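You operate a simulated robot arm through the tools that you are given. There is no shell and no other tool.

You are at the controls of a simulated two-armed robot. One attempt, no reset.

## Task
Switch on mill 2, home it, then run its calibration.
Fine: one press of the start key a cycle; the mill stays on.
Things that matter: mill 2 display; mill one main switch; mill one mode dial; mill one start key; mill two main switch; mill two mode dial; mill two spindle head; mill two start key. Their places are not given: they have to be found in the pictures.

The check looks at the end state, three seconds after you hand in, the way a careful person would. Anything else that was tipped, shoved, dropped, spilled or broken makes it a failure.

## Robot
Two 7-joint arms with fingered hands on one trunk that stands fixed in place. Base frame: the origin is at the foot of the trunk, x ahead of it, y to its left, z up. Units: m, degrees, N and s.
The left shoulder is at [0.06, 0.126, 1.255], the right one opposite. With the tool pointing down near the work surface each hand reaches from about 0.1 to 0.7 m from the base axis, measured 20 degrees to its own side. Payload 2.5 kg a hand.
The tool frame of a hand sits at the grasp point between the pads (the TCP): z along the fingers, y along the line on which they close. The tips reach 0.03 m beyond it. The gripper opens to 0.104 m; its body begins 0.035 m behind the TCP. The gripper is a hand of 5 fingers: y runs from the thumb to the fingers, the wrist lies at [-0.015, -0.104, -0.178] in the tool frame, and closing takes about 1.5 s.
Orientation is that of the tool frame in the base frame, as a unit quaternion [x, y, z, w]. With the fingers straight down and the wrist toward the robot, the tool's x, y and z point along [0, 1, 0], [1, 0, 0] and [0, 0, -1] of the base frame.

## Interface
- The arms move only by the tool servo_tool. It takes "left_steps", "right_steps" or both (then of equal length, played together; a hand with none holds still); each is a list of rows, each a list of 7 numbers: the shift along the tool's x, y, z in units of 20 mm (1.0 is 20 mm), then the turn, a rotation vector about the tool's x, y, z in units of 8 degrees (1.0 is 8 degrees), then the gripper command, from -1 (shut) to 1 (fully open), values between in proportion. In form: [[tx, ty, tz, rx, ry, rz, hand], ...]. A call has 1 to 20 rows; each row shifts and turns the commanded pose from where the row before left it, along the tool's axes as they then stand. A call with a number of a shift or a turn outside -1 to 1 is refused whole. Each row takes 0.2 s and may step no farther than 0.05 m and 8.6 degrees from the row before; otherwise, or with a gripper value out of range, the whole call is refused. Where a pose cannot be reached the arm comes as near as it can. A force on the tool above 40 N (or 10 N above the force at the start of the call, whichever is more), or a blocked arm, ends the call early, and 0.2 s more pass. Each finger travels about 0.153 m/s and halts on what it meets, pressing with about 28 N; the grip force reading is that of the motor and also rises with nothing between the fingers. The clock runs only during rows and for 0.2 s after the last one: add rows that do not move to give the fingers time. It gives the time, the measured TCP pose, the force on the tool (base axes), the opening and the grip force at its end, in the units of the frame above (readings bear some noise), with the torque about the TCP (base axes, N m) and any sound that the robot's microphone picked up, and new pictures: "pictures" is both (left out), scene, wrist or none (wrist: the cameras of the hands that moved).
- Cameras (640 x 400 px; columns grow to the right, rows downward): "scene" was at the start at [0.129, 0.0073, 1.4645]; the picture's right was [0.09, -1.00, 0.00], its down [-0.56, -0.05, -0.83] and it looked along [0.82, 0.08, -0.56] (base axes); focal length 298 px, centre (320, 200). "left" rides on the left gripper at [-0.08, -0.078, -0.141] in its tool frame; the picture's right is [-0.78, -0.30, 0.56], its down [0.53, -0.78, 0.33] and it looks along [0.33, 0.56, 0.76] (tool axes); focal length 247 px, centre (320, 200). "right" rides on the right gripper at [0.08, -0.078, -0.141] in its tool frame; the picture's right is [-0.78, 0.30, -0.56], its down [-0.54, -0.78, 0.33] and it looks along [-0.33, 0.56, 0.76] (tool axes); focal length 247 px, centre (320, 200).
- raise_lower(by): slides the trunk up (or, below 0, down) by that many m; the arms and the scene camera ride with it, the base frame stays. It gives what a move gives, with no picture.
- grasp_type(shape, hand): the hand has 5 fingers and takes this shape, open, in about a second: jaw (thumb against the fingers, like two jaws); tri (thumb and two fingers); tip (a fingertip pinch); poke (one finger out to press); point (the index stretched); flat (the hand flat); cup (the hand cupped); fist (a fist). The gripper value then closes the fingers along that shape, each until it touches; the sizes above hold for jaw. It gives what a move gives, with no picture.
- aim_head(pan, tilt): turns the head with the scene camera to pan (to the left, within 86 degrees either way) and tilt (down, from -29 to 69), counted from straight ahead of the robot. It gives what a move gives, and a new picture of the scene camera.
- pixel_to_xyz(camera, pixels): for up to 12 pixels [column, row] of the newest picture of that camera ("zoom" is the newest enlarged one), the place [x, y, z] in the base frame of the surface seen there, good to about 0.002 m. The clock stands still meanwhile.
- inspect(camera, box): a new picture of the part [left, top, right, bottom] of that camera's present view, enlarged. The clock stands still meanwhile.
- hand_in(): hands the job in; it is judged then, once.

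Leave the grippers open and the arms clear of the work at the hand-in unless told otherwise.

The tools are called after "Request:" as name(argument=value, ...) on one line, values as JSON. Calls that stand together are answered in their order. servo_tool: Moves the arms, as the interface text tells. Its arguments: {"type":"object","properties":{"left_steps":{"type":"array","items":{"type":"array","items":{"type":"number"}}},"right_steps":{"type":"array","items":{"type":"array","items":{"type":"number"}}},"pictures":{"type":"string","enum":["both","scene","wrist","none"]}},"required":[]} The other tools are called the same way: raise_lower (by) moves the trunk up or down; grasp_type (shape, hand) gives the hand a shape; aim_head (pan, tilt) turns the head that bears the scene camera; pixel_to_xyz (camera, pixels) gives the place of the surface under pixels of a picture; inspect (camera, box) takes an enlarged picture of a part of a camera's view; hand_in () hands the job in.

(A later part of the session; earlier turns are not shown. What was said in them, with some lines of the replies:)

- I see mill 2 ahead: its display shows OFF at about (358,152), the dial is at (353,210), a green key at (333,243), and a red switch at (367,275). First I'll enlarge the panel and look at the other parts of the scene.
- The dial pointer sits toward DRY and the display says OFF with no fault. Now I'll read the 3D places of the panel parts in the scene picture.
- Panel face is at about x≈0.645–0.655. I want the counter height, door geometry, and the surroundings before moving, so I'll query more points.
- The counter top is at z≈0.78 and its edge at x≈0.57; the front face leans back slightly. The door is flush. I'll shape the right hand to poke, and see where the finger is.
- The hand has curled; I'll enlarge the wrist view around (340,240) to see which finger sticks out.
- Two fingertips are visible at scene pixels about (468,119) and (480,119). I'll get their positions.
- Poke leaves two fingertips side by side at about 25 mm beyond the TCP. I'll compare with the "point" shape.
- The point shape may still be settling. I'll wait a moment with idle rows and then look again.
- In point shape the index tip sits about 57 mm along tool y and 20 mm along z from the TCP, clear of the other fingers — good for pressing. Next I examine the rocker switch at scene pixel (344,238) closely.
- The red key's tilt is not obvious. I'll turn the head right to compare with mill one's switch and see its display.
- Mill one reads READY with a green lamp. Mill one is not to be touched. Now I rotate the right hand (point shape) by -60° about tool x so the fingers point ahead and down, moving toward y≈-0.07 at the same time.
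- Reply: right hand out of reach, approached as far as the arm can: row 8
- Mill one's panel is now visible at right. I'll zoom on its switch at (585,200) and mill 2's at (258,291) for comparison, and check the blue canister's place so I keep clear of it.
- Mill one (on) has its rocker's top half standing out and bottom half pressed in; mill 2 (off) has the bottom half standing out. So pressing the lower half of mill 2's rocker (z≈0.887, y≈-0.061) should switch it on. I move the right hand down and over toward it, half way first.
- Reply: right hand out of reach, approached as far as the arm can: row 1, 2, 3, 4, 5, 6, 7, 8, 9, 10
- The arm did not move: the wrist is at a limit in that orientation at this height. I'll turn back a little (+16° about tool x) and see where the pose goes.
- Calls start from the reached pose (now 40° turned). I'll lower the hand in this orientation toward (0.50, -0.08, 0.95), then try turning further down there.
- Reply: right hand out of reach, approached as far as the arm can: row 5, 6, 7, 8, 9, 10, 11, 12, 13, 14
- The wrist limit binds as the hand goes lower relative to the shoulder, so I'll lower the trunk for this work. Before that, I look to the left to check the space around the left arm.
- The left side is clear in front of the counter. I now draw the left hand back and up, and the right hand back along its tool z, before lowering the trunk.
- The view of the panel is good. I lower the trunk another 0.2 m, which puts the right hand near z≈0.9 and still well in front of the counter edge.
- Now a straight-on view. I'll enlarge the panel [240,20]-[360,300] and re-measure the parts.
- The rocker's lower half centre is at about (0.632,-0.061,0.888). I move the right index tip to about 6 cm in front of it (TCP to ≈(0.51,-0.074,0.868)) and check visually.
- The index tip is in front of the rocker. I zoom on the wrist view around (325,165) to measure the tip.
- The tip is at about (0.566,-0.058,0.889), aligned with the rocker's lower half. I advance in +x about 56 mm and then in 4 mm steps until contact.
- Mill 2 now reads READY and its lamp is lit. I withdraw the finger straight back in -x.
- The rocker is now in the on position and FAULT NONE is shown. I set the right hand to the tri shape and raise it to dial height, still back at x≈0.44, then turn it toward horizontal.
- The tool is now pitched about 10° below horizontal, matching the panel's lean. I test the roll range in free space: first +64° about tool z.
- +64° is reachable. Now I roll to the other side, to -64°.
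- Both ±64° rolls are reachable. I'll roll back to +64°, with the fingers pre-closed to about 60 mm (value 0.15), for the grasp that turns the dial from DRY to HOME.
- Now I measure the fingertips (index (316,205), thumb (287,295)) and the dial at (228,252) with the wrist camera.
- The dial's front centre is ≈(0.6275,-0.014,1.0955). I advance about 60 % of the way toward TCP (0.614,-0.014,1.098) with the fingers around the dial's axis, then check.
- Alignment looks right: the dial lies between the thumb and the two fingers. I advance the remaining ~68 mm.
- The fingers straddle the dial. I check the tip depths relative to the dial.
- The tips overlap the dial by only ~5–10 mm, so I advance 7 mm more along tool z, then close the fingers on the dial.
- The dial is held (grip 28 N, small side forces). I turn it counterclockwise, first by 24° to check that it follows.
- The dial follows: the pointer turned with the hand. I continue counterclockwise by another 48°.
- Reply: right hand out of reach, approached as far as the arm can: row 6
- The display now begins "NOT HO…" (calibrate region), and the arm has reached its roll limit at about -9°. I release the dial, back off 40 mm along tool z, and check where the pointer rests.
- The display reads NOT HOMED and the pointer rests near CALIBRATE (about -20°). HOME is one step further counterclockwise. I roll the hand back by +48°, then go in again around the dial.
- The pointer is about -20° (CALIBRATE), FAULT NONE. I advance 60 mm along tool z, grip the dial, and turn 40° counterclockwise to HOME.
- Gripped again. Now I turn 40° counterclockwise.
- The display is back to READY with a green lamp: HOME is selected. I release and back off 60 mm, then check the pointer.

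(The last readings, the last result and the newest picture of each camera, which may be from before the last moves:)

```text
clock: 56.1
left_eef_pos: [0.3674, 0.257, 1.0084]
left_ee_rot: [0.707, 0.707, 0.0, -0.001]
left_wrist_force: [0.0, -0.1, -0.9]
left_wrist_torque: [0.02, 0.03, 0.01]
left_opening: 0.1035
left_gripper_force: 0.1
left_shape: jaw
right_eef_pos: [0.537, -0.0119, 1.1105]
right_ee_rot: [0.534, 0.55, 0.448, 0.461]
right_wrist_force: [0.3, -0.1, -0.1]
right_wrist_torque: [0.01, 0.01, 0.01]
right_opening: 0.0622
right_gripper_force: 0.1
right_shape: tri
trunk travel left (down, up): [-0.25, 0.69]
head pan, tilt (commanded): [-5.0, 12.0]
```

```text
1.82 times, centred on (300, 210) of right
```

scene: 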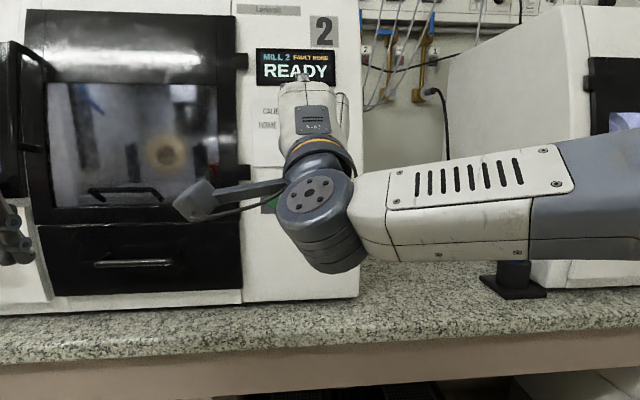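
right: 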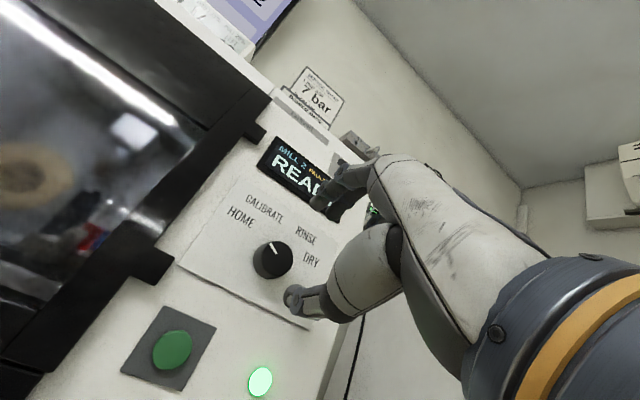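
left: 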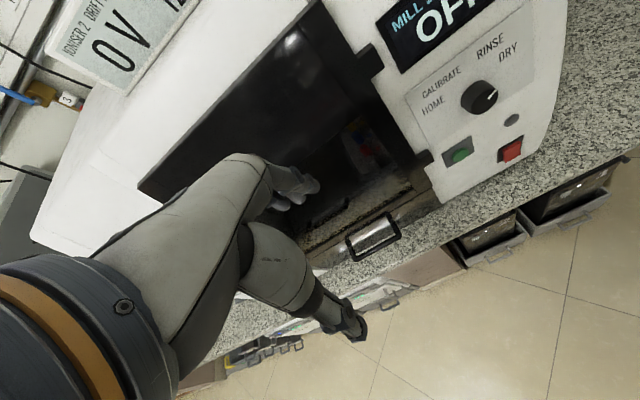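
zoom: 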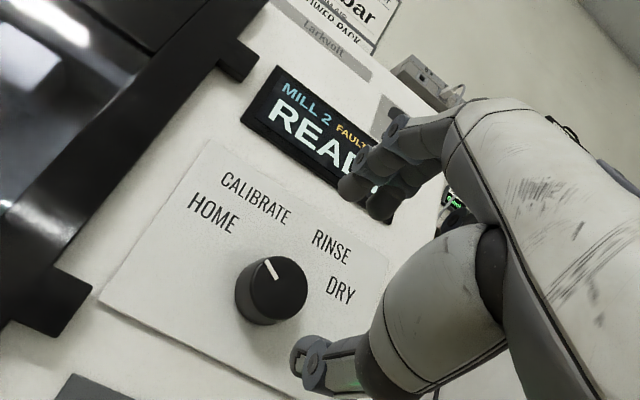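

The pointer is at HOME. Next is the start key at ≈(0.632,0.024,0.994). I back off, switch to the point shape, tilt the hand to ~34° below horizontal, and place the index tip ~6 cm in front of the key.

Request:
servo_tool(right_steps=[[0, 0, -1, 0, 0, 0, 0.2], [0, 0, -1, 0, 0, 0, 0.2], [0, 0, -1, 0, 0, 0, 0.2], [0, 0, -1, 0, 0, 0, 0.2], [0, 0, 0, 1, 0, 0, 0.2], [0, 0, 0, 1, 0, 0, 0.2], [0, 0, 0, 1, 0, 0, 0.2], [0, 0, 0, 0, 0, 0, 0.2]], pictures="none")

Request:
grasp_type(shape="point", hand="right")

Request:
servo_tool(right_steps=[[0.13, -0.64, 0.9, 0, 0, 0, 1], [0.13, -0.64, 0.9, 0, 0, 0, 1], [0.13, -0.64, 0.9, 0, 0, 0, 1], [0.13, -0.64, 0.9, 0, 0, 0, 1], [0.13, -0.64, 0.9, 0, 0, 0, 1], [0.13, -0.64, 0.9, 0, 0, 0, 1], [0.13, -0.64, 0.9, 0, 0, 0, 1], [0.13, -0.64, 0.9, 0, 0, 0, 1], [0, 0, 0, 0, 0, 0, 1]], pictures="both")

```text
clock: 57.9
left_eef_pos: [0.3678, 0.2574, 1.0093]
left_ee_rot: [0.707, 0.707, 0.0, -0.001]
left_wrist_force: [-0.4, 0.5, 0.1]
left_wrist_torque: [0.0, -0.01, 0.03]
left_opening: 0.1037
left_gripper_force: 0.0
left_shape: jaw
right_eef_pos: [0.459, -0.0133, 1.1262]
right_ee_rot: [0.617, 0.632, 0.325, 0.339]
right_wrist_force: [-0.5, 1.0, -0.5]
right_wrist_torque: [0.01, 0.0, -0.01]
right_opening: 0.062
right_gripper_force: 0.1
right_shape: tri
trunk travel left (down, up): [-0.25, 0.69]
head pan, tilt (commanded): [-5.0, 12.0]
```

```text
clock: 58.8
left_eef_pos: [0.3669, 0.2581, 1.0082]
left_ee_rot: [0.707, 0.707, 0.0, 0.0]
left_wrist_force: [0.6, 0.7, 0.6]
left_wrist_torque: [0.07, -0.03, 0.03]
left_opening: 0.1039
left_gripper_force: 0.0
left_shape: jaw
right_eef_pos: [0.4593, -0.0136, 1.1234]
right_ee_rot: [0.619, 0.63, 0.324, 0.34]
right_wrist_force: [0.0, -0.9, 0.0]
right_wrist_torque: [0.01, 0.01, 0.03]
right_opening: 0.0958
right_gripper_force: 0.0
right_shape: point
trunk travel left (down, up): [-0.25, 0.69]
head pan, tilt (commanded): [-5.0, 12.0]
```

```text
clock: 60.8
left_eef_pos: [0.3674, 0.2572, 1.01]
left_ee_rot: [0.707, 0.708, 0.0, 0.0]
left_wrist_force: [-0.1, -0.2, 1.1]
left_wrist_torque: [0.02, 0.0, -0.01]
left_opening: 0.1036
left_gripper_force: 0.0
left_shape: jaw
right_eef_pos: [0.5206, 0.0022, 0.9595]
right_ee_rot: [0.617, 0.631, 0.325, 0.339]
right_wrist_force: [0.5, -0.1, 0.0]
right_wrist_torque: [-0.01, -0.01, 0.02]
right_opening: 0.0962
right_gripper_force: 0.0
right_shape: point
trunk travel left (down, up): [-0.25, 0.69]
head pan, tilt (commanded): [-5.0, 12.0]
```

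scene: 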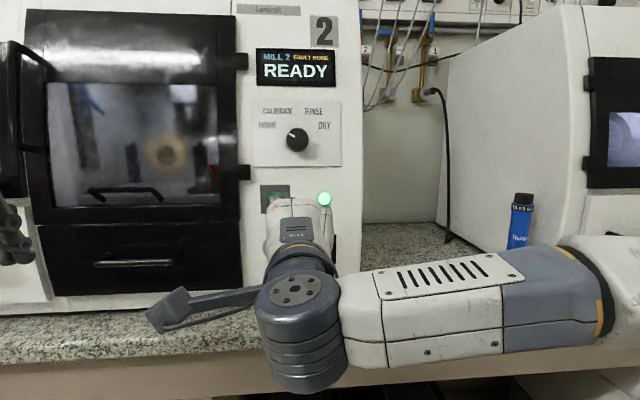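
right: 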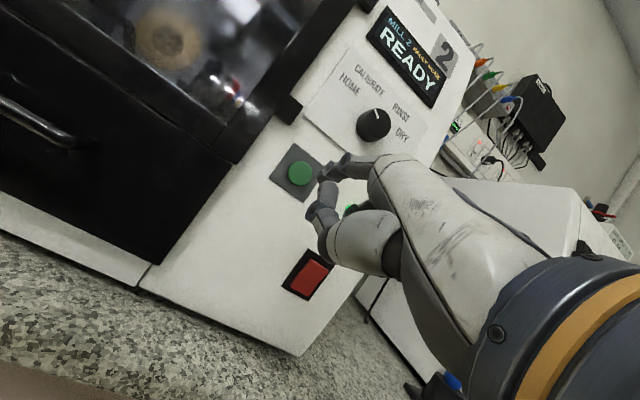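

Display reads READY and the dial pointer is at HOME. I measure the index tip and key in the wrist view.

Request:
inspect(camera="right", box=[260, 120, 400, 270])

Request:
pixel_to_xyz(camera="zoom", pixels=[[305, 150], [310, 155], [320, 140], [345, 120], [300, 200], [220, 130], [210, 115], [225, 150], [190, 130], [250, 130], [230, 180], [150, 130]])

```text
2.67 times, centred on (330, 195) of right
```

zoom: 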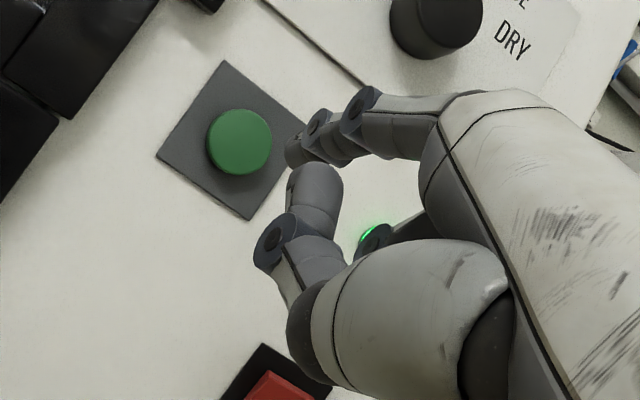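

```text
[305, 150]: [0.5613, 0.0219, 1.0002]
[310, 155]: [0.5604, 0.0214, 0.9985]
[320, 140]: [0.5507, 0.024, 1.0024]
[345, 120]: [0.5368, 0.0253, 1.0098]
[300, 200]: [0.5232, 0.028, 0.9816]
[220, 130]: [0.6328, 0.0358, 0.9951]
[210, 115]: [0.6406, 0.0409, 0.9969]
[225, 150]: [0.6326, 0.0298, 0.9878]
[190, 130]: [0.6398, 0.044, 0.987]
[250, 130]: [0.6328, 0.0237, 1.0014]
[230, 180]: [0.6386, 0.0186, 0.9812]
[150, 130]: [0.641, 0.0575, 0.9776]
```

The tip lines up with the key within ~5 mm; I shift +5 mm in y, then advance to just short of the key and on in 3 mm steps.

Request:
servo_tool(right_steps=[[0.25, 0, 0, 0, 0, 0, 1], [0, 0.56, 0.83, 0, 0, 0, 1], [0, 0.56, 0.83, 0, 0, 0, 1], [0, 0.39, 0.58, 0, 0, 0, 1], [0, 0.084, 0.124, 0, 0, 0, 1], [0, 0.084, 0.124, 0, 0, 0, 1], [0, 0, 0, 0, 0, 0, 1]], pictures="both")

Request:
inspect(camera="right", box=[260, 120, 400, 270])

```text
clock: 62.4
left_eef_pos: [0.3667, 0.2575, 1.0113]
left_ee_rot: [0.707, 0.707, 0.002, 0.001]
left_wrist_force: [-0.3, -0.5, 0.0]
left_wrist_torque: [0.01, 0.01, 0.03]
left_opening: 0.1039
left_gripper_force: 0.2
left_shape: jaw
right_eef_pos: [0.5802, 0.0101, 0.9625]
right_ee_rot: [0.616, 0.631, 0.326, 0.34]
right_wrist_force: [-20.4, -0.2, 3.2]
right_wrist_torque: [0.08, -1.0, 0.19]
right_opening: 0.096
right_gripper_force: 0.0
right_shape: point
trunk travel left (down, up): [-0.25, 0.69]
head pan, tilt (commanded): [-5.0, 12.0]
heard: click
```

scene: 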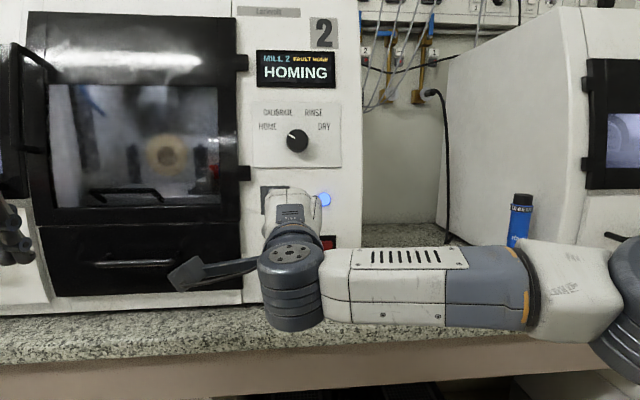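
right: 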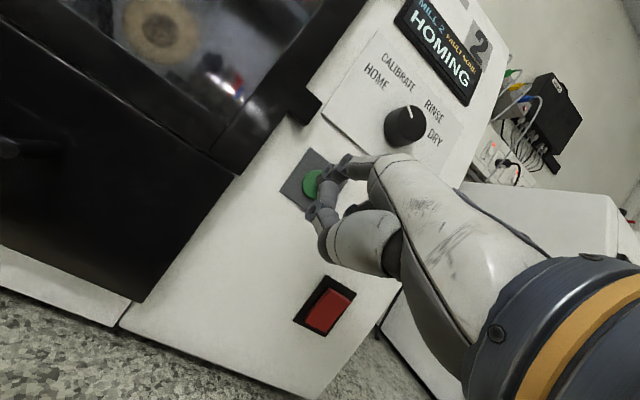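

```text
2.67 times, centred on (330, 195) of right
```

zoom: 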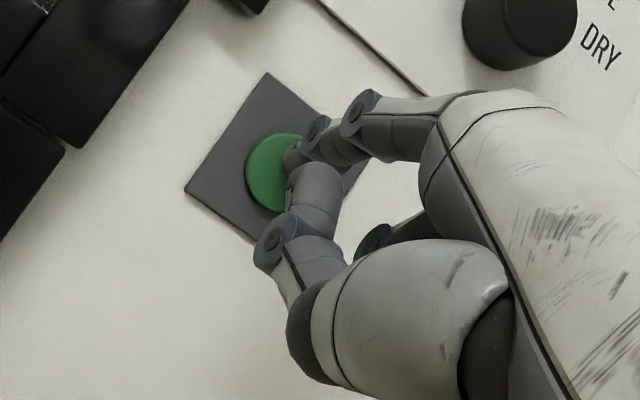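

A click was heard and the display says HOMING (blue lamp). I withdraw straight back in -x, without touching the key again.

Request:
servo_tool(right_steps=[[0, -0.56, -0.83, 0, 0, 0, 1], [0, -0.56, -0.83, 0, 0, 0, 1], [0, -0.56, -0.83, 0, 0, 0, 1], [0, -0.56, -0.83, 0, 0, 0, 1], [0, -0.56, -0.83, 0, 0, 0, 1], [0, -0.56, -0.83, 0, 0, 0, 1], [0, 0, 0, 0, 0, 0, 1], [0, 0, 0, 0, 0, 0, 1]], pictures="both")

Request:
inspect(camera="scene", box=[40, 30, 360, 230])

```text
clock: 64.2
left_eef_pos: [0.3673, 0.2579, 1.0096]
left_ee_rot: [0.707, 0.707, 0.0, 0.001]
left_wrist_force: [0.1, -0.5, 0.2]
left_wrist_torque: [0.01, 0.02, -0.02]
left_opening: 0.1039
left_gripper_force: 0.0
left_shape: jaw
right_eef_pos: [0.4598, 0.0067, 0.9615]
right_ee_rot: [0.618, 0.631, 0.324, 0.339]
right_wrist_force: [-0.7, 0.4, 0.8]
right_wrist_torque: [-0.04, 0.01, 0.02]
right_opening: 0.0001
right_gripper_force: 0.0
right_shape: point
trunk travel left (down, up): [-0.25, 0.69]
head pan, tilt (commanded): [-5.0, 12.0]
```

scene: 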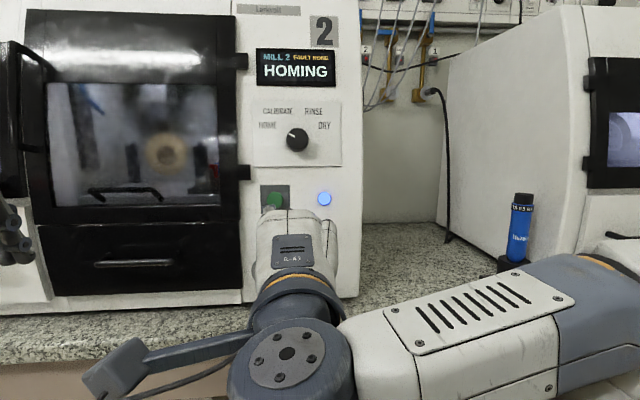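
right: 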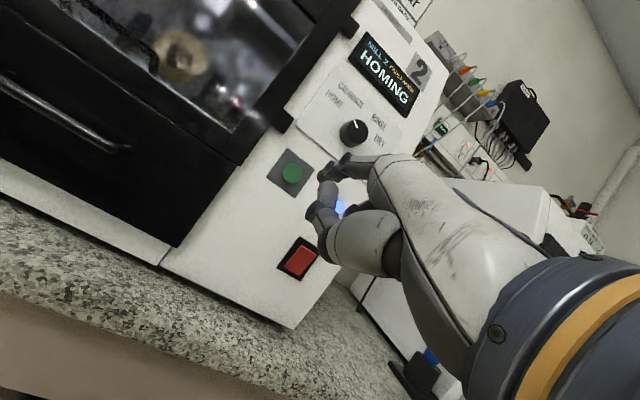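

```text
2.00 times, centred on (200, 130) of scene
```

zoom: 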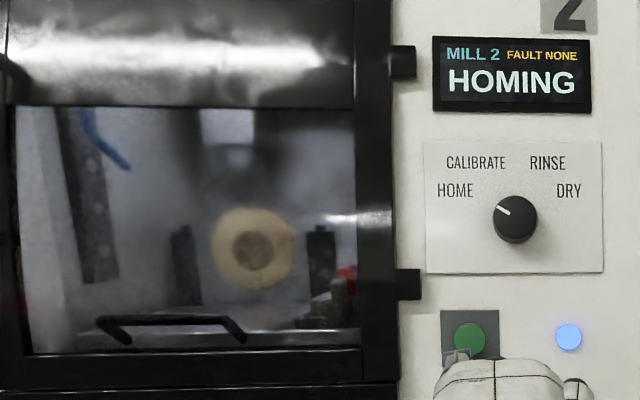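

HOMING is running, FAULT NONE, pointer at HOME. While it runs I change to the tri shape and bring the hand up to wait in front of the dial (x≈0.50), without touching anything.

Request:
grasp_type(shape="tri", hand="right")

Request:
servo_tool(right_steps=[[-0.13, 0.945, -0.336, 0, 0, 0, 0.2], [-0.13, 0.945, -0.336, 0, 0, 0, 0.2], [-0.13, 0.945, -0.336, 0, 0, 0, 0.2], [-0.13, 0.945, -0.336, 0, 0, 0, 0.2], [-0.13, 0.945, -0.336, 0, 0, 0, 0.2], [-0.13, 0.945, -0.336, 0, 0, 0, 0.2], [-0.13, 0.945, -0.336, 0, 0, 0, 0.2], [-0.13, 0.945, -0.336, 0, 0, 0, 0.2], [0, 0, 0, -1, 0, 0, 0.2], [0, 0, 0, -1, 0, 0, 0.2], [0, 0, 0, -1, 0, 0, 0.2], [0, 0, 0, 0, 0, 0, 0.2]], pictures="both")

```text
clock: 65.1
left_eef_pos: [0.3677, 0.2586, 1.0081]
left_ee_rot: [0.707, 0.707, 0.0, -0.001]
left_wrist_force: [0.7, 0.1, -0.4]
left_wrist_torque: [0.0, -0.02, 0.03]
left_opening: 0.1036
left_gripper_force: 0.0
left_shape: jaw
right_eef_pos: [0.4599, 0.0068, 0.9601]
right_ee_rot: [0.618, 0.631, 0.324, 0.339]
right_wrist_force: [-0.5, -0.6, 0.2]
right_wrist_torque: [-0.03, 0.03, -0.01]
right_opening: 0.1037
right_gripper_force: 0.1
right_shape: tri
trunk travel left (down, up): [-0.25, 0.69]
head pan, tilt (commanded): [-5.0, 12.0]
```

```text
clock: 67.7
left_eef_pos: [0.3673, 0.2571, 1.0081]
left_ee_rot: [0.708, 0.707, 0.0, 0.0]
left_wrist_force: [-0.7, -1.3, 0.0]
left_wrist_torque: [0.02, 0.04, 0.01]
left_opening: 0.1036
left_gripper_force: 0.2
left_shape: jaw
right_eef_pos: [0.5009, -0.0093, 1.1156]
right_ee_rot: [0.535, 0.549, 0.448, 0.461]
right_wrist_force: [-0.8, -0.4, 0.4]
right_wrist_torque: [-0.01, 0.01, 0.01]
right_opening: 0.0628
right_gripper_force: 0.1
right_shape: tri
trunk travel left (down, up): [-0.25, 0.69]
head pan, tilt (commanded): [-5.0, 12.0]
```

scene: 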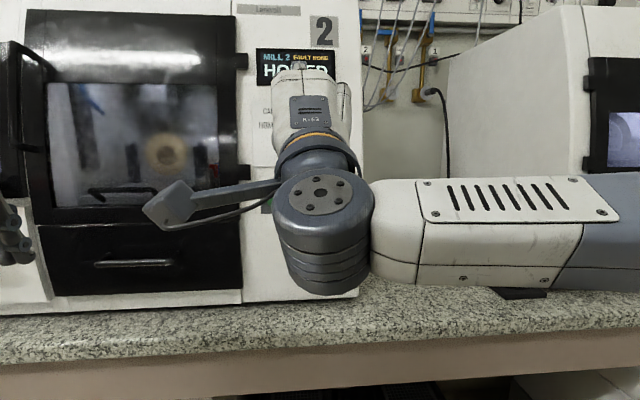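
right: 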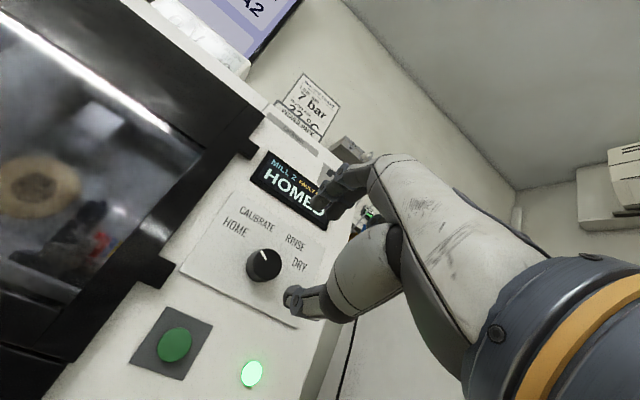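

The display says HOMED with a green lamp. I confirm by zooming, then go in to the dial at roll ≈0° and grip it.

Request:
inspect(camera="right", box=[200, 120, 360, 290])

Request:
servo_tool(right_steps=[[-0.235, 0.1, 0, 0, 0, 0, 0.2], [0, 0, 1, 0, 0, 0, 0.2], [0, 0, 1, 0, 0, 0, 0.2], [0, 0, 1, 0, 0, 0, 0.2], [0, 0, 1, 0, 0, 0, 0.2], [0, 0, 0, 0, 0, 0, 0.2]], pictures="wrist")

Request:
inspect(camera="right", box=[200, 100, 420, 320])

```text
2.35 times, centred on (280, 205) of right
```

zoom: 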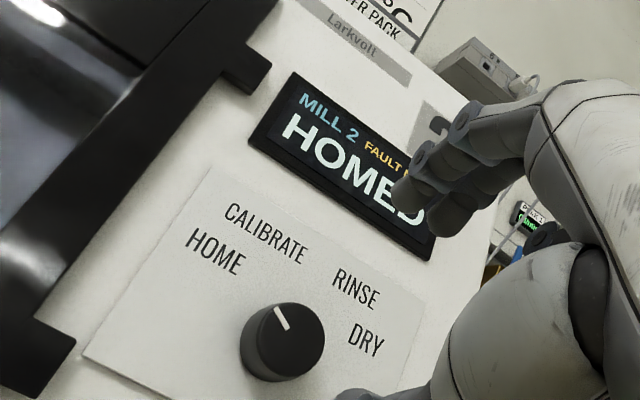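

```text
clock: 69.1
left_eef_pos: [0.3689, 0.2569, 1.008]
left_ee_rot: [0.707, 0.707, 0.0, 0.001]
left_wrist_force: [0.6, -0.2, 0.4]
left_wrist_torque: [0.06, 0.02, -0.02]
left_opening: 0.104
left_gripper_force: 0.1
left_shape: jaw
right_eef_pos: [0.5809, -0.0135, 1.1025]
right_ee_rot: [0.534, 0.55, 0.449, 0.46]
right_wrist_force: [0.3, 1.1, 0.2]
right_wrist_torque: [0.0, -0.01, 0.0]
right_opening: 0.0629
right_gripper_force: 0.0
right_shape: tri
trunk travel left (down, up): [-0.25, 0.69]
head pan, tilt (commanded): [-5.0, 12.0]
```

right: 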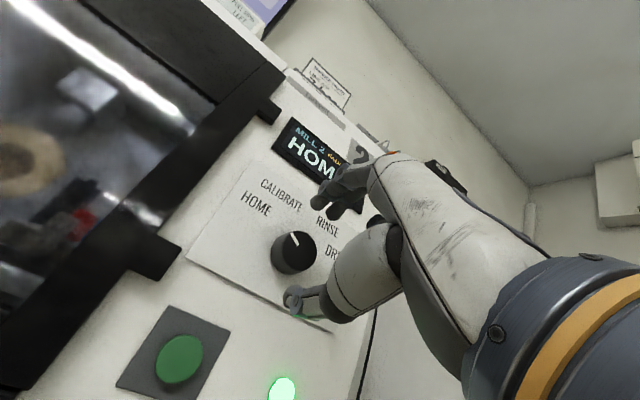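

```text
1.82 times, centred on (310, 210) of right
```

zoom: 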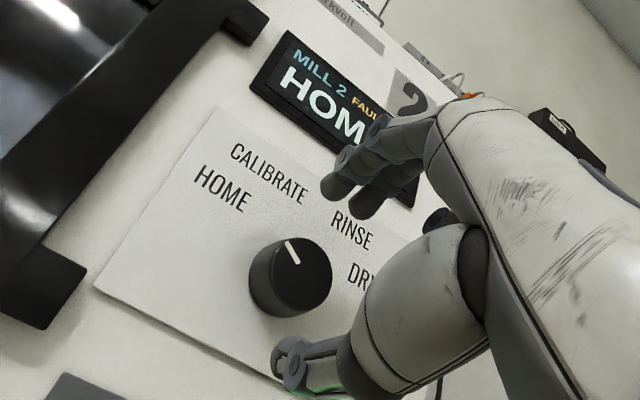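

Homed and aligned. I advance the last 36 mm and grip.

Request:
servo_tool(right_steps=[[0, 0.03, 0.9, 0, 0, 0, 0.15], [0, 0.03, 0.9, 0, 0, 0, 0.15], [0, 0, 0, 0, 0, 0, -0.3], [0, 0, 0, 0, 0, 0, -0.6], [0, 0, 0, 0, 0, 0, -0.6], [0, 0, 0, 0, 0, 0, -0.6]], pictures="wrist")

Request:
inspect(camera="right", box=[200, 100, 420, 320])

```text
clock: 70.5
left_eef_pos: [0.3669, 0.2571, 1.0087]
left_ee_rot: [0.707, 0.707, 0.0, 0.0]
left_wrist_force: [-0.1, 0.2, -0.4]
left_wrist_torque: [0.02, -0.01, 0.01]
left_opening: 0.1037
left_gripper_force: 0.1
left_shape: jaw
right_eef_pos: [0.6153, -0.0131, 1.0993]
right_ee_rot: [0.534, 0.55, 0.448, 0.46]
right_wrist_force: [0.6, 0.2, 0.0]
right_wrist_torque: [0.0, 0.02, -0.04]
right_opening: 0.0271
right_gripper_force: 27.7
right_shape: tri
trunk travel left (down, up): [-0.25, 0.69]
head pan, tilt (commanded): [-5.0, 12.0]
```

right: 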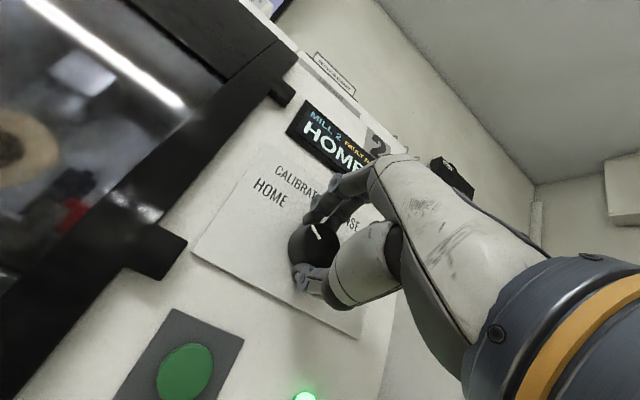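

```text
1.82 times, centred on (310, 210) of right
```

zoom: 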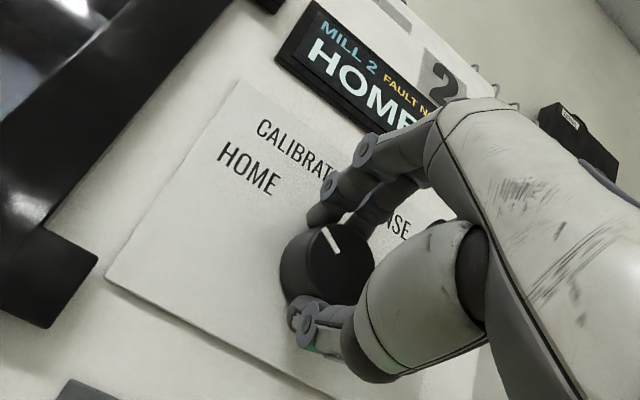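

The dial is gripped with almost no side force. Now I turn it 40° clockwise (+z) to CALIBRATE.

Request:
servo_tool(right_steps=[[0, 0, 0, 0, 0, 1, -0.6], [0, 0, 0, 0, 0, 1, -0.6], [0, 0, 0, 0, 0, 1, -0.6], [0, 0, 0, 0, 0, 1, -0.6], [0, 0, 0, 0, 0, 1, -0.6], [0, 0, 0, 0, 0, 0, -0.6]], pictures="both")

Request:
inspect(camera="right", box=[180, 80, 420, 300])

```text
clock: 71.9
left_eef_pos: [0.3667, 0.2579, 1.0084]
left_ee_rot: [0.708, 0.707, 0.0, -0.001]
left_wrist_force: [-0.4, 0.8, -0.8]
left_wrist_torque: [-0.02, -0.01, 0.03]
left_opening: 0.1038
left_gripper_force: 0.1
left_shape: jaw
right_eef_pos: [0.6158, -0.013, 1.0997]
right_ee_rot: [0.689, 0.332, 0.58, 0.28]
right_wrist_force: [-1.1, 0.3, 7.1]
right_wrist_torque: [0.0, -0.21, 0.03]
right_opening: 0.0269
right_gripper_force: 27.5
right_shape: tri
trunk travel left (down, up): [-0.25, 0.69]
head pan, tilt (commanded): [-5.0, 12.0]
```

scene: 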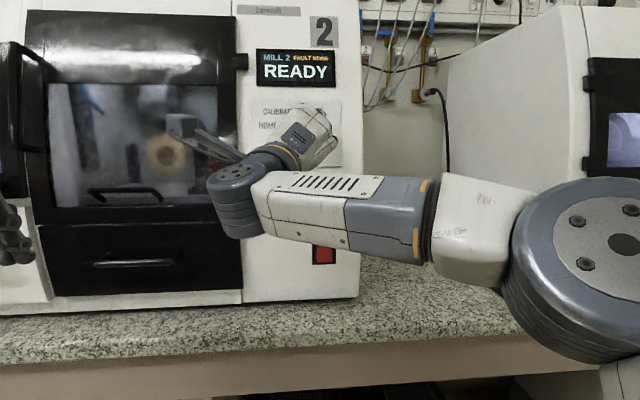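
right: 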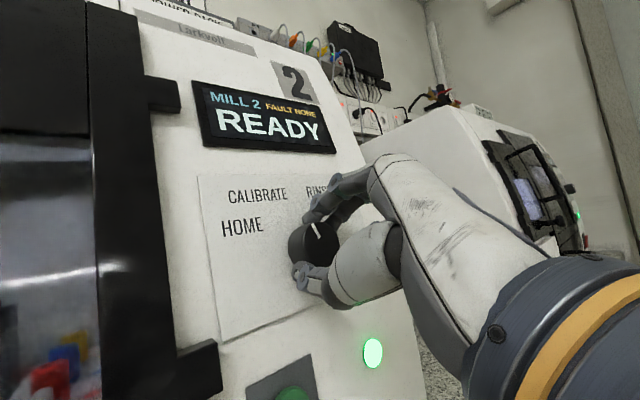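

```text
1.82 times, centred on (300, 190) of right
```

zoom: 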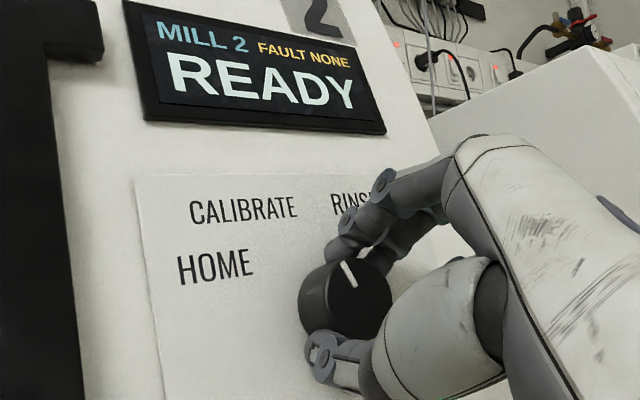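

The display is READY (green) with the pointer at about -20°, the CALIBRATE position. I release, back off 80 mm and verify the pointer.

Request:
servo_tool(right_steps=[[0, 0, 0, 0, 0, 0, 0.15], [0, 0, 0, 0, 0, 0, 0.2], [0, 0, 0, 0, 0, 0, 0.2], [0, 0, -1, 0, 0, 0, 0.2], [0, 0, -1, 0, 0, 0, 0.2], [0, 0, -1, 0, 0, 0, 0.2], [0, 0, -1, 0, 0, 0, 0.2], [0, 0, 0, 0, 0, 0, 0.2]], pictures="both")

Request:
inspect(camera="right", box=[150, 90, 390, 310])

```text
clock: 73.7
left_eef_pos: [0.3665, 0.2564, 1.0089]
left_ee_rot: [0.707, 0.707, 0.0, 0.0]
left_wrist_force: [-0.1, 0.1, -0.7]
left_wrist_torque: [0.02, 0.01, 0.01]
left_opening: 0.1035
left_gripper_force: 0.1
left_shape: jaw
right_eef_pos: [0.5384, -0.0122, 1.1115]
right_ee_rot: [0.69, 0.334, 0.578, 0.28]
right_wrist_force: [-1.2, 0.3, -0.4]
right_wrist_torque: [0.01, -0.03, -0.02]
right_opening: 0.062
right_gripper_force: 0.0
right_shape: tri
trunk travel left (down, up): [-0.25, 0.69]
head pan, tilt (commanded): [-5.0, 12.0]
```

scene: 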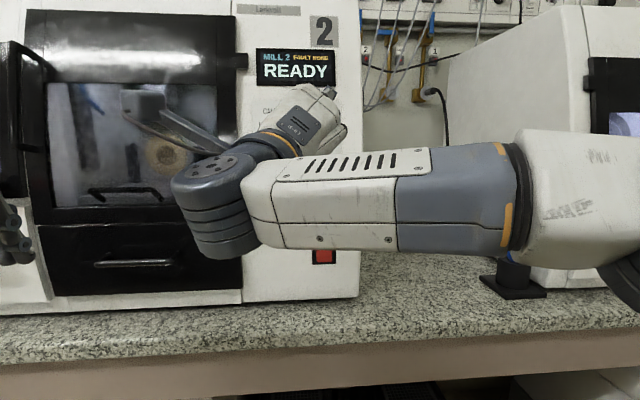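
right: 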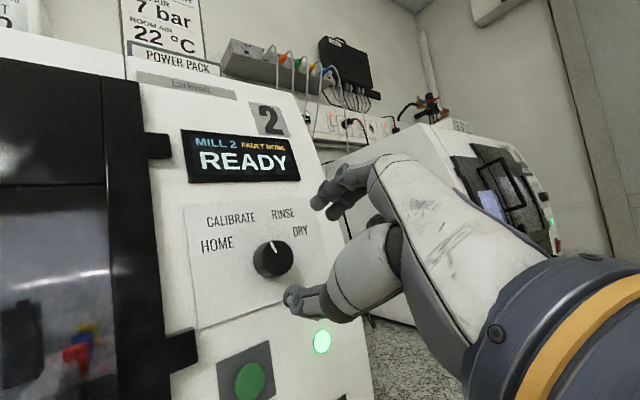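

```text
1.82 times, centred on (270, 200) of right
```

zoom: 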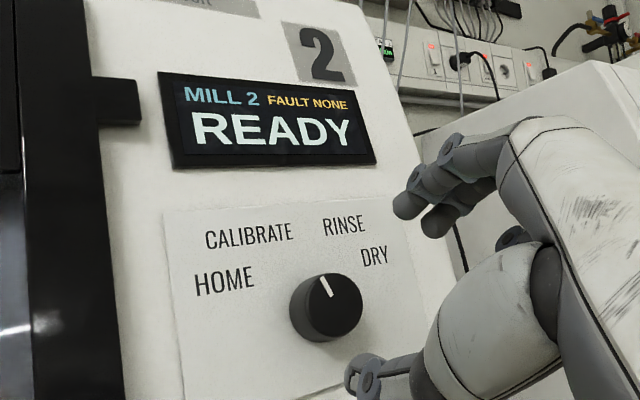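

The pointer is at CALIBRATE, display READY, FAULT NONE. I back off, undo the roll, tilt to 34°, take the point shape, and go to the same spot in front of the start key.

Request:
servo_tool(right_steps=[[0, 0, -1, 0, 0, 0, 0.2], [0, 0, -1, 0, 0, 0, 0.2], [0, 0, -1, 0, 0, 0, 0.2], [0, 0, -1, 0, 0, 0, 0.2], [0, 0, 0, 0, 0, -1, 0.2], [0, 0, 0, 0, 0, -1, 0.2], [0, 0, 0, 0, 0, -1, 0.2], [0, 0, 0, 0, 0, -1, 0.2], [0, 0, 0, 0, 0, -0.8, 0.2], [0, 0, 0, 1, 0, 0, 0.2], [0, 0, 0, 1, 0, 0, 0.2], [0, 0, 0, 1, 0, 0, 0.2], [0, 0, 0, 0, 0, 0, 0.2]], pictures="none")

Request:
grasp_type(shape="point", hand="right")

Request:
servo_tool(right_steps=[[0.13, -0.64, 0.9, 0, 0, 0, 1], [0.13, -0.64, 0.9, 0, 0, 0, 1], [0.13, -0.64, 0.9, 0, 0, 0, 1], [0.13, -0.64, 0.9, 0, 0, 0, 1], [0.13, -0.64, 0.9, 0, 0, 0, 1], [0.13, -0.64, 0.9, 0, 0, 0, 1], [0.13, -0.64, 0.9, 0, 0, 0, 1], [0.13, -0.64, 0.9, 0, 0, 0, 1], [0, 0, 0, 0, 0, 0, 1]], pictures="both")

Request:
inspect(camera="right", box=[260, 120, 400, 270])

```text
clock: 76.5
left_eef_pos: [0.3677, 0.2577, 1.0081]
left_ee_rot: [0.707, 0.707, 0.0, 0.0]
left_wrist_force: [0.4, 0.3, 0.1]
left_wrist_torque: [0.01, 0.03, -0.02]
left_opening: 0.1037
left_gripper_force: 0.0
left_shape: jaw
right_eef_pos: [0.4585, -0.0127, 1.1264]
right_ee_rot: [0.624, 0.625, 0.332, 0.331]
right_wrist_force: [0.0, 0.2, -0.4]
right_wrist_torque: [-0.02, -0.01, -0.02]
right_opening: 0.062
right_gripper_force: 0.0
right_shape: tri
trunk travel left (down, up): [-0.25, 0.69]
head pan, tilt (commanded): [-5.0, 12.0]
```

```text
clock: 77.4
left_eef_pos: [0.3664, 0.2574, 1.0087]
left_ee_rot: [0.707, 0.707, 0.0, 0.0]
left_wrist_force: [0.6, 0.3, -0.5]
left_wrist_torque: [-0.02, -0.03, 0.02]
left_opening: 0.1037
left_gripper_force: 0.0
left_shape: jaw
right_eef_pos: [0.459, -0.0136, 1.1257]
right_ee_rot: [0.625, 0.624, 0.331, 0.332]
right_wrist_force: [0.2, 0.4, 0.1]
right_wrist_torque: [0.02, 0.01, -0.02]
right_opening: 0.0959
right_gripper_force: 0.0
right_shape: point
trunk travel left (down, up): [-0.25, 0.69]
head pan, tilt (commanded): [-5.0, 12.0]
```

```text
clock: 79.4
left_eef_pos: [0.3663, 0.2568, 1.0096]
left_ee_rot: [0.707, 0.707, 0.0, 0.0]
left_wrist_force: [0.5, -0.3, -0.1]
left_wrist_torque: [-0.01, -0.03, 0.01]
left_opening: 0.1038
left_gripper_force: 0.1
left_shape: jaw
right_eef_pos: [0.5209, 0.008, 0.9606]
right_ee_rot: [0.625, 0.624, 0.331, 0.332]
right_wrist_force: [0.4, -0.2, 0.3]
right_wrist_torque: [0.0, 0.0, -0.01]
right_opening: 0.0962
right_gripper_force: 0.1
right_shape: point
trunk travel left (down, up): [-0.25, 0.69]
head pan, tilt (commanded): [-5.0, 12.0]
```

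scene: 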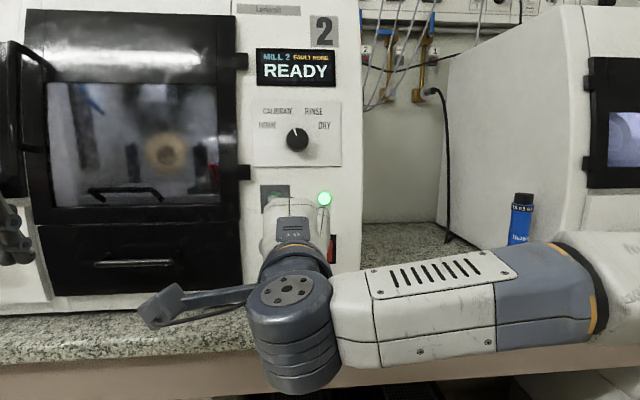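
right: 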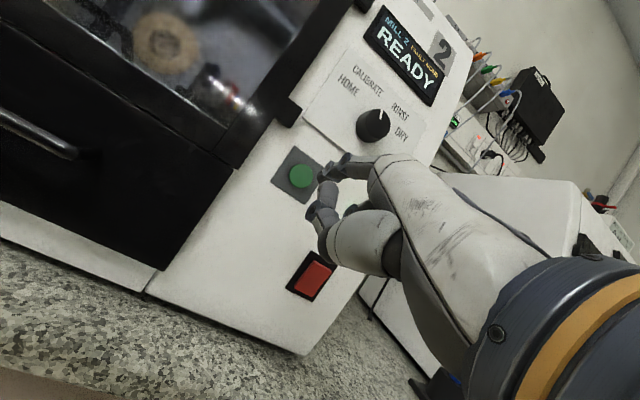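

```text
2.67 times, centred on (330, 195) of right
```

zoom: 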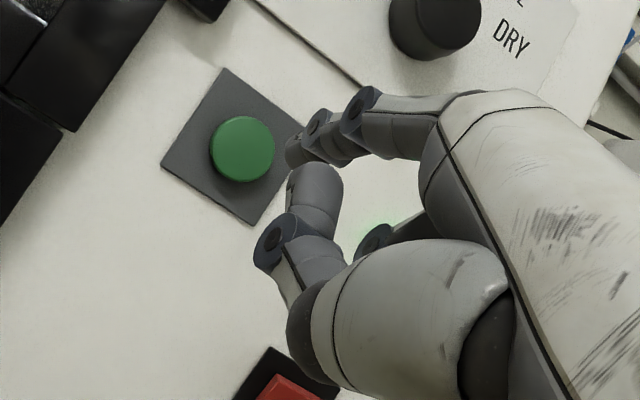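

Same place as before (y now 0.008, needs +2 mm). I repeat the single press: advance in +x, then 3 mm steps.

Request:
servo_tool(right_steps=[[0.1, 0, 0, 0, 0, 0, 1], [0, 0.56, 0.83, 0, 0, 0, 1], [0, 0.56, 0.83, 0, 0, 0, 1], [0, 0.39, 0.58, 0, 0, 0, 1], [0, 0.084, 0.124, 0, 0, 0, 1], [0, 0.084, 0.124, 0, 0, 0, 1], [0, 0, 0, 0, 0, 0, 1]], pictures="both")

```text
clock: 81.0
left_eef_pos: [0.3669, 0.2578, 1.009]
left_ee_rot: [0.707, 0.708, 0.001, 0.001]
left_wrist_force: [0.0, 0.1, 0.8]
left_wrist_torque: [0.0, 0.01, -0.04]
left_opening: 0.1036
left_gripper_force: 0.1
left_shape: jaw
right_eef_pos: [0.5784, 0.0116, 0.9618]
right_ee_rot: [0.622, 0.625, 0.334, 0.332]
right_wrist_force: [-15.0, -0.9, 1.5]
right_wrist_torque: [0.02, -0.72, 0.11]
right_opening: 0.0959
right_gripper_force: 0.1
right_shape: point
trunk travel left (down, up): [-0.25, 0.69]
head pan, tilt (commanded): [-5.0, 12.0]
heard: click
```

scene: 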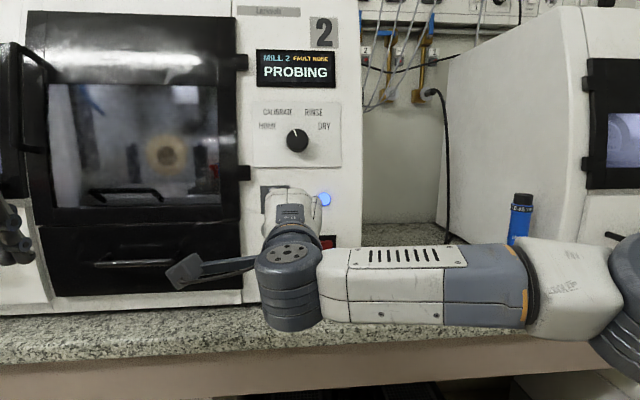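
right: 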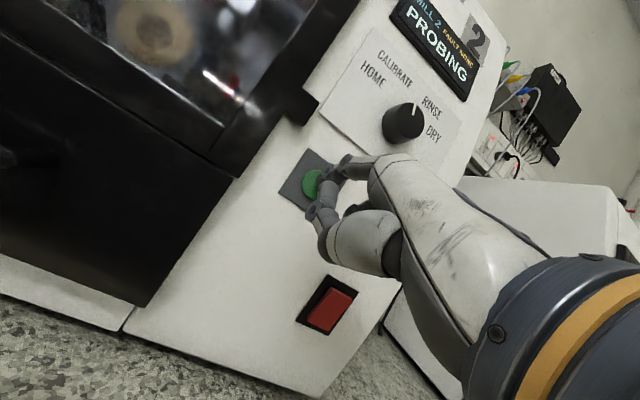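

One click, and the display says PROBING (calibration running). I withdraw straight back and wait with the hand well clear.

Request:
servo_tool(right_steps=[[0, -0.56, -0.83, 0, 0, 0, 1], [0, -0.56, -0.83, 0, 0, 0, 1], [0, -0.56, -0.83, 0, 0, 0, 1], [0, -0.56, -0.83, 0, 0, 0, 1], [0, -0.56, -0.83, 0, 0, 0, 1], [0, -0.56, -0.83, 0, 0, 0, 1], [0, -0.56, -0.83, 0, 0, 0, 1], [0, 0, 0, 0, 0, 0, 1], [0, 0, 0, 0, 0, 0, 1]], pictures="scene")

Request:
inspect(camera="scene", box=[40, 30, 360, 230])

```text
clock: 83.0
left_eef_pos: [0.3676, 0.257, 1.008]
left_ee_rot: [0.707, 0.707, 0.0, 0.0]
left_wrist_force: [0.1, -0.1, 0.3]
left_wrist_torque: [0.0, -0.02, -0.04]
left_opening: 0.1038
left_gripper_force: 0.1
left_shape: jaw
right_eef_pos: [0.4401, 0.011, 0.9597]
right_ee_rot: [0.625, 0.624, 0.332, 0.333]
right_wrist_force: [-0.5, 0.9, -0.1]
right_wrist_torque: [0.02, -0.01, -0.01]
right_opening: 0.0001
right_gripper_force: 0.1
right_shape: point
trunk travel left (down, up): [-0.25, 0.69]
head pan, tilt (commanded): [-5.0, 12.0]
```

scene: 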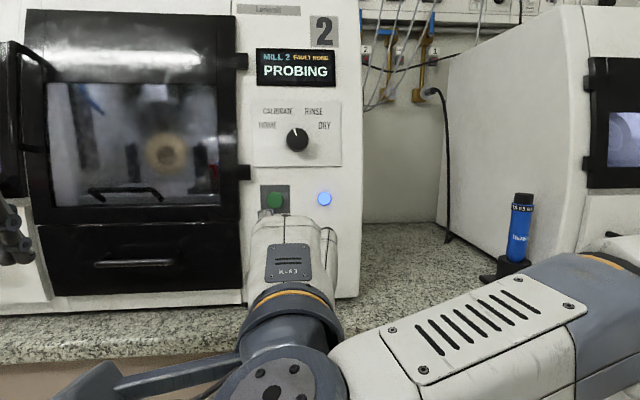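

```text
2.00 times, centred on (200, 130) of scene
```

zoom: 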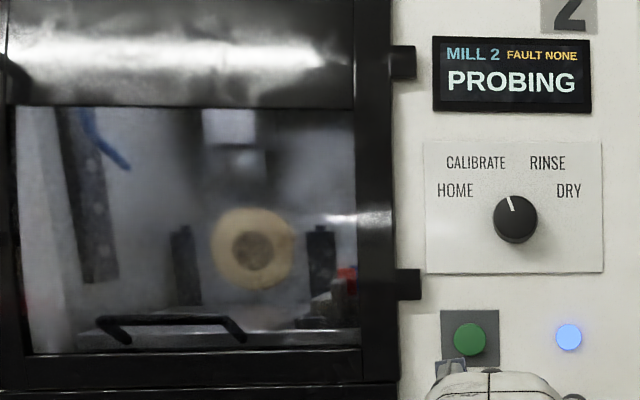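

PROBING continues, FAULT NONE. I move the right hand back and to the right, away from the mill, while the cycle runs.

Request:
servo_tool(right_steps=[[-0.8, 0, -0.2, 0, 0, 0, 1], [-0.8, 0, -0.2, 0, 0, 0, 1], [-0.8, 0, -0.2, 0, 0, 0, 1], [-0.8, 0, -0.2, 0, 0, 0, 1], [-0.8, 0, -0.2, 0, 0, 0, 1], [-0.8, 0, -0.2, 0, 0, 0, 1], [-0.8, 0, -0.2, 0, 0, 0, 1], [-0.8, 0, -0.2, 0, 0, 0, 1], [0, 0, 0, 0, 0, 0, 1], [0, 0, 0, 0, 0, 0, 1], [0, 0, 0, 0, 0, 0, 1], [0, 0, 0, 0, 0, 0, 1]], pictures="scene")

Request:
inspect(camera="scene", box=[40, 30, 360, 280])

```text
clock: 85.6
left_eef_pos: [0.3678, 0.2577, 1.0083]
left_ee_rot: [0.707, 0.707, 0.001, 0.001]
left_wrist_force: [-0.4, -0.9, 0.0]
left_wrist_torque: [-0.02, 0.01, 0.03]
left_opening: 0.1036
left_gripper_force: 0.2
left_shape: jaw
right_eef_pos: [0.4148, -0.1177, 0.9788]
right_ee_rot: [0.625, 0.625, 0.332, 0.331]
right_wrist_force: [0.7, 0.3, 1.8]
right_wrist_torque: [0.0, 0.02, 0.01]
right_opening: 0.0
right_gripper_force: 0.1
right_shape: point
trunk travel left (down, up): [-0.25, 0.69]
head pan, tilt (commanded): [-5.0, 12.0]
```

scene: 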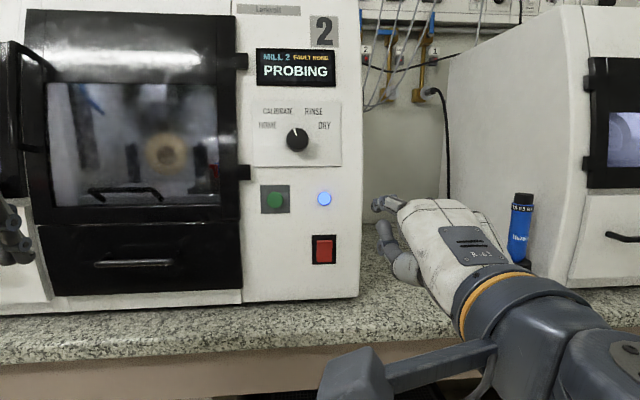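

```text
1.60 times, centred on (200, 155) of scene
```

zoom: 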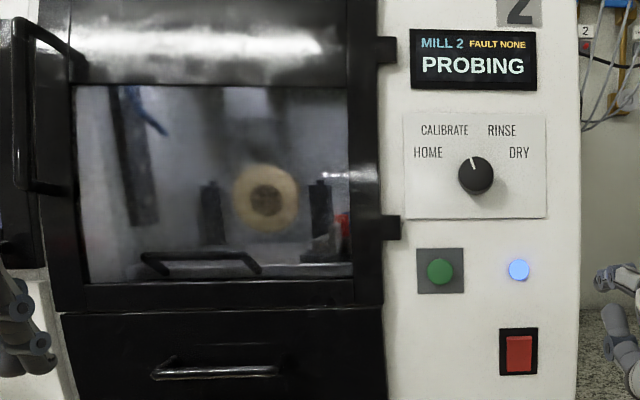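

The cycle is still PROBING. I reopen the right hand into the jaw shape and wait with idle rows.

Request:
grasp_type(shape="jaw", hand="right")

Request:
servo_tool(right_steps=[[0, 0, 0, 0, 0, 0, 1], [0, 0, 0, 0, 0, 0, 1], [0, 0, 0, 0, 0, 0, 1], [0, 0, 0, 0, 0, 0, 1], [0, 0, 0, 0, 0, 0, 1], [0, 0, 0, 0, 0, 0, 1], [0, 0, 0, 0, 0, 0, 1], [0, 0, 0, 0, 0, 0, 1], [0, 0, 0, 0, 0, 0, 1], [0, 0, 0, 0, 0, 0, 1], [0, 0, 0, 0, 0, 0, 1], [0, 0, 0, 0, 0, 0, 1], [0, 0, 0, 0, 0, 0, 1], [0, 0, 0, 0, 0, 0, 1], [0, 0, 0, 0, 0, 0, 1], [0, 0, 0, 0, 0, 0, 1], [0, 0, 0, 0, 0, 0, 1], [0, 0, 0, 0, 0, 0, 1], [0, 0, 0, 0, 0, 0, 1], [0, 0, 0, 0, 0, 0, 1]], pictures="scene")

Request:
inspect(camera="scene", box=[40, 30, 360, 280])

```text
clock: 86.5
left_eef_pos: [0.3679, 0.2568, 1.009]
left_ee_rot: [0.707, 0.708, 0.001, -0.001]
left_wrist_force: [0.0, 0.1, 0.0]
left_wrist_torque: [0.02, 0.0, 0.01]
left_opening: 0.1037
left_gripper_force: 0.2
left_shape: jaw
right_eef_pos: [0.4153, -0.117, 0.9792]
right_ee_rot: [0.625, 0.624, 0.331, 0.332]
right_wrist_force: [0.6, -0.4, -0.7]
right_wrist_torque: [-0.01, -0.01, 0.01]
right_opening: 0.1034
right_gripper_force: 0.0
right_shape: jaw
trunk travel left (down, up): [-0.25, 0.69]
head pan, tilt (commanded): [-5.0, 12.0]
```

```text
clock: 90.7
left_eef_pos: [0.367, 0.2566, 1.0099]
left_ee_rot: [0.707, 0.707, -0.001, 0.0]
left_wrist_force: [-1.0, 0.0, -0.3]
left_wrist_torque: [0.02, 0.0, -0.02]
left_opening: 0.1039
left_gripper_force: 0.0
left_shape: jaw
right_eef_pos: [0.4142, -0.1178, 0.9788]
right_ee_rot: [0.625, 0.625, 0.331, 0.331]
right_wrist_force: [-0.6, 0.1, 0.5]
right_wrist_torque: [0.0, -0.01, 0.02]
right_opening: 0.1037
right_gripper_force: 0.1
right_shape: jaw
trunk travel left (down, up): [-0.25, 0.69]
head pan, tilt (commanded): [-5.0, 12.0]
```

scene: 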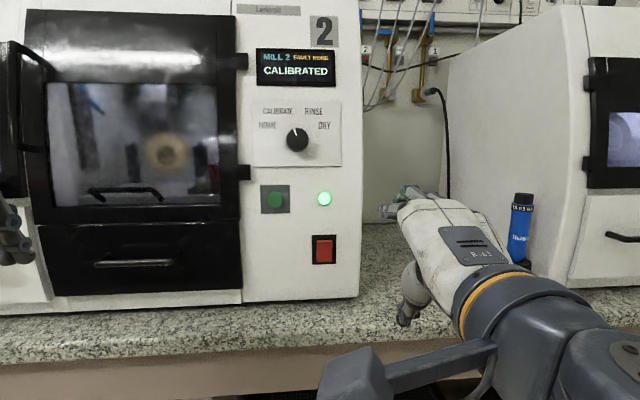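

```text
1.60 times, centred on (200, 155) of scene
```

zoom: 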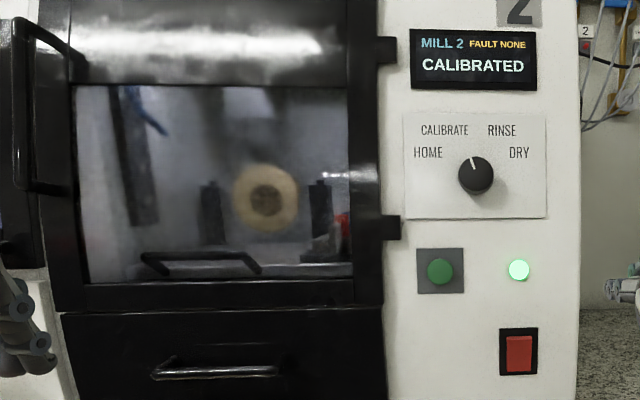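

The display reads CALIBRATED, FAULT NONE, lamp green, mill on. Before handing in, I take a look to the right to confirm mill one and the counter things are untouched.

Request:
aim_head(pan=-40, tilt=10)

```text
clock: 91.7
left_eef_pos: [0.3668, 0.2559, 1.0095]
left_ee_rot: [0.707, 0.707, -0.001, 0.0]
left_wrist_force: [0.6, 0.2, 0.6]
left_wrist_torque: [0.01, -0.01, 0.03]
left_opening: 0.1037
left_gripper_force: 0.0
left_shape: jaw
right_eef_pos: [0.4146, -0.1177, 0.9781]
right_ee_rot: [0.625, 0.625, 0.331, 0.332]
right_wrist_force: [0.3, 0.4, 0.5]
right_wrist_torque: [0.01, 0.02, -0.01]
right_opening: 0.1038
right_gripper_force: 0.0
right_shape: jaw
trunk travel left (down, up): [-0.25, 0.69]
head pan, tilt (commanded): [-40.0, 10.0]
```

scene: 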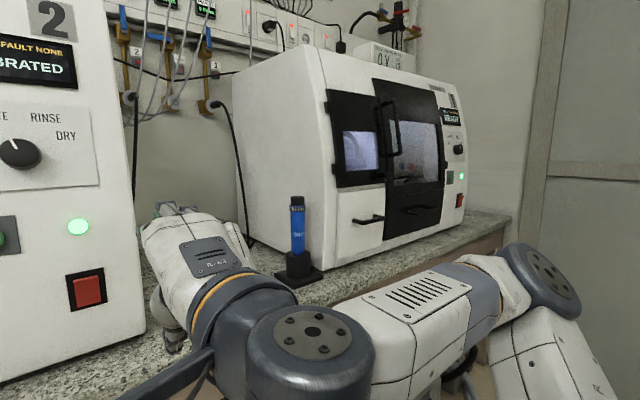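

Mill one still shows READY with its lamp green, the blue canister stands upright, and mill 2 shows CALIBRATED and is on. Both grippers are open and the arms are clear, so I hand in.

Request:
hand_in()

```text
The job is handed in.
```

Mill 2 is switched on, homed and calibrated. Its display read CALIBRATED with FAULT NONE and a green lamp just before I handed in.

- **Cycles:** I pressed the start key once for homing and once for calibration. A single click was heard each time.
- **Mode dial:** it is left on CALIBRATE. While turning from DRY to HOME it rested on CALIBRATE, so the display showed NOT HOMED until I reached HOME. No cycle was started then.
- **Everything else:** mill one was not touched and still showed READY. The blue canister on the counter is upright.
- **Robot:** both grippers are open and the arms are clear of the mills. The trunk is still 0.4 m below where it started, because the right wrist could not reach the panel from the starting height.
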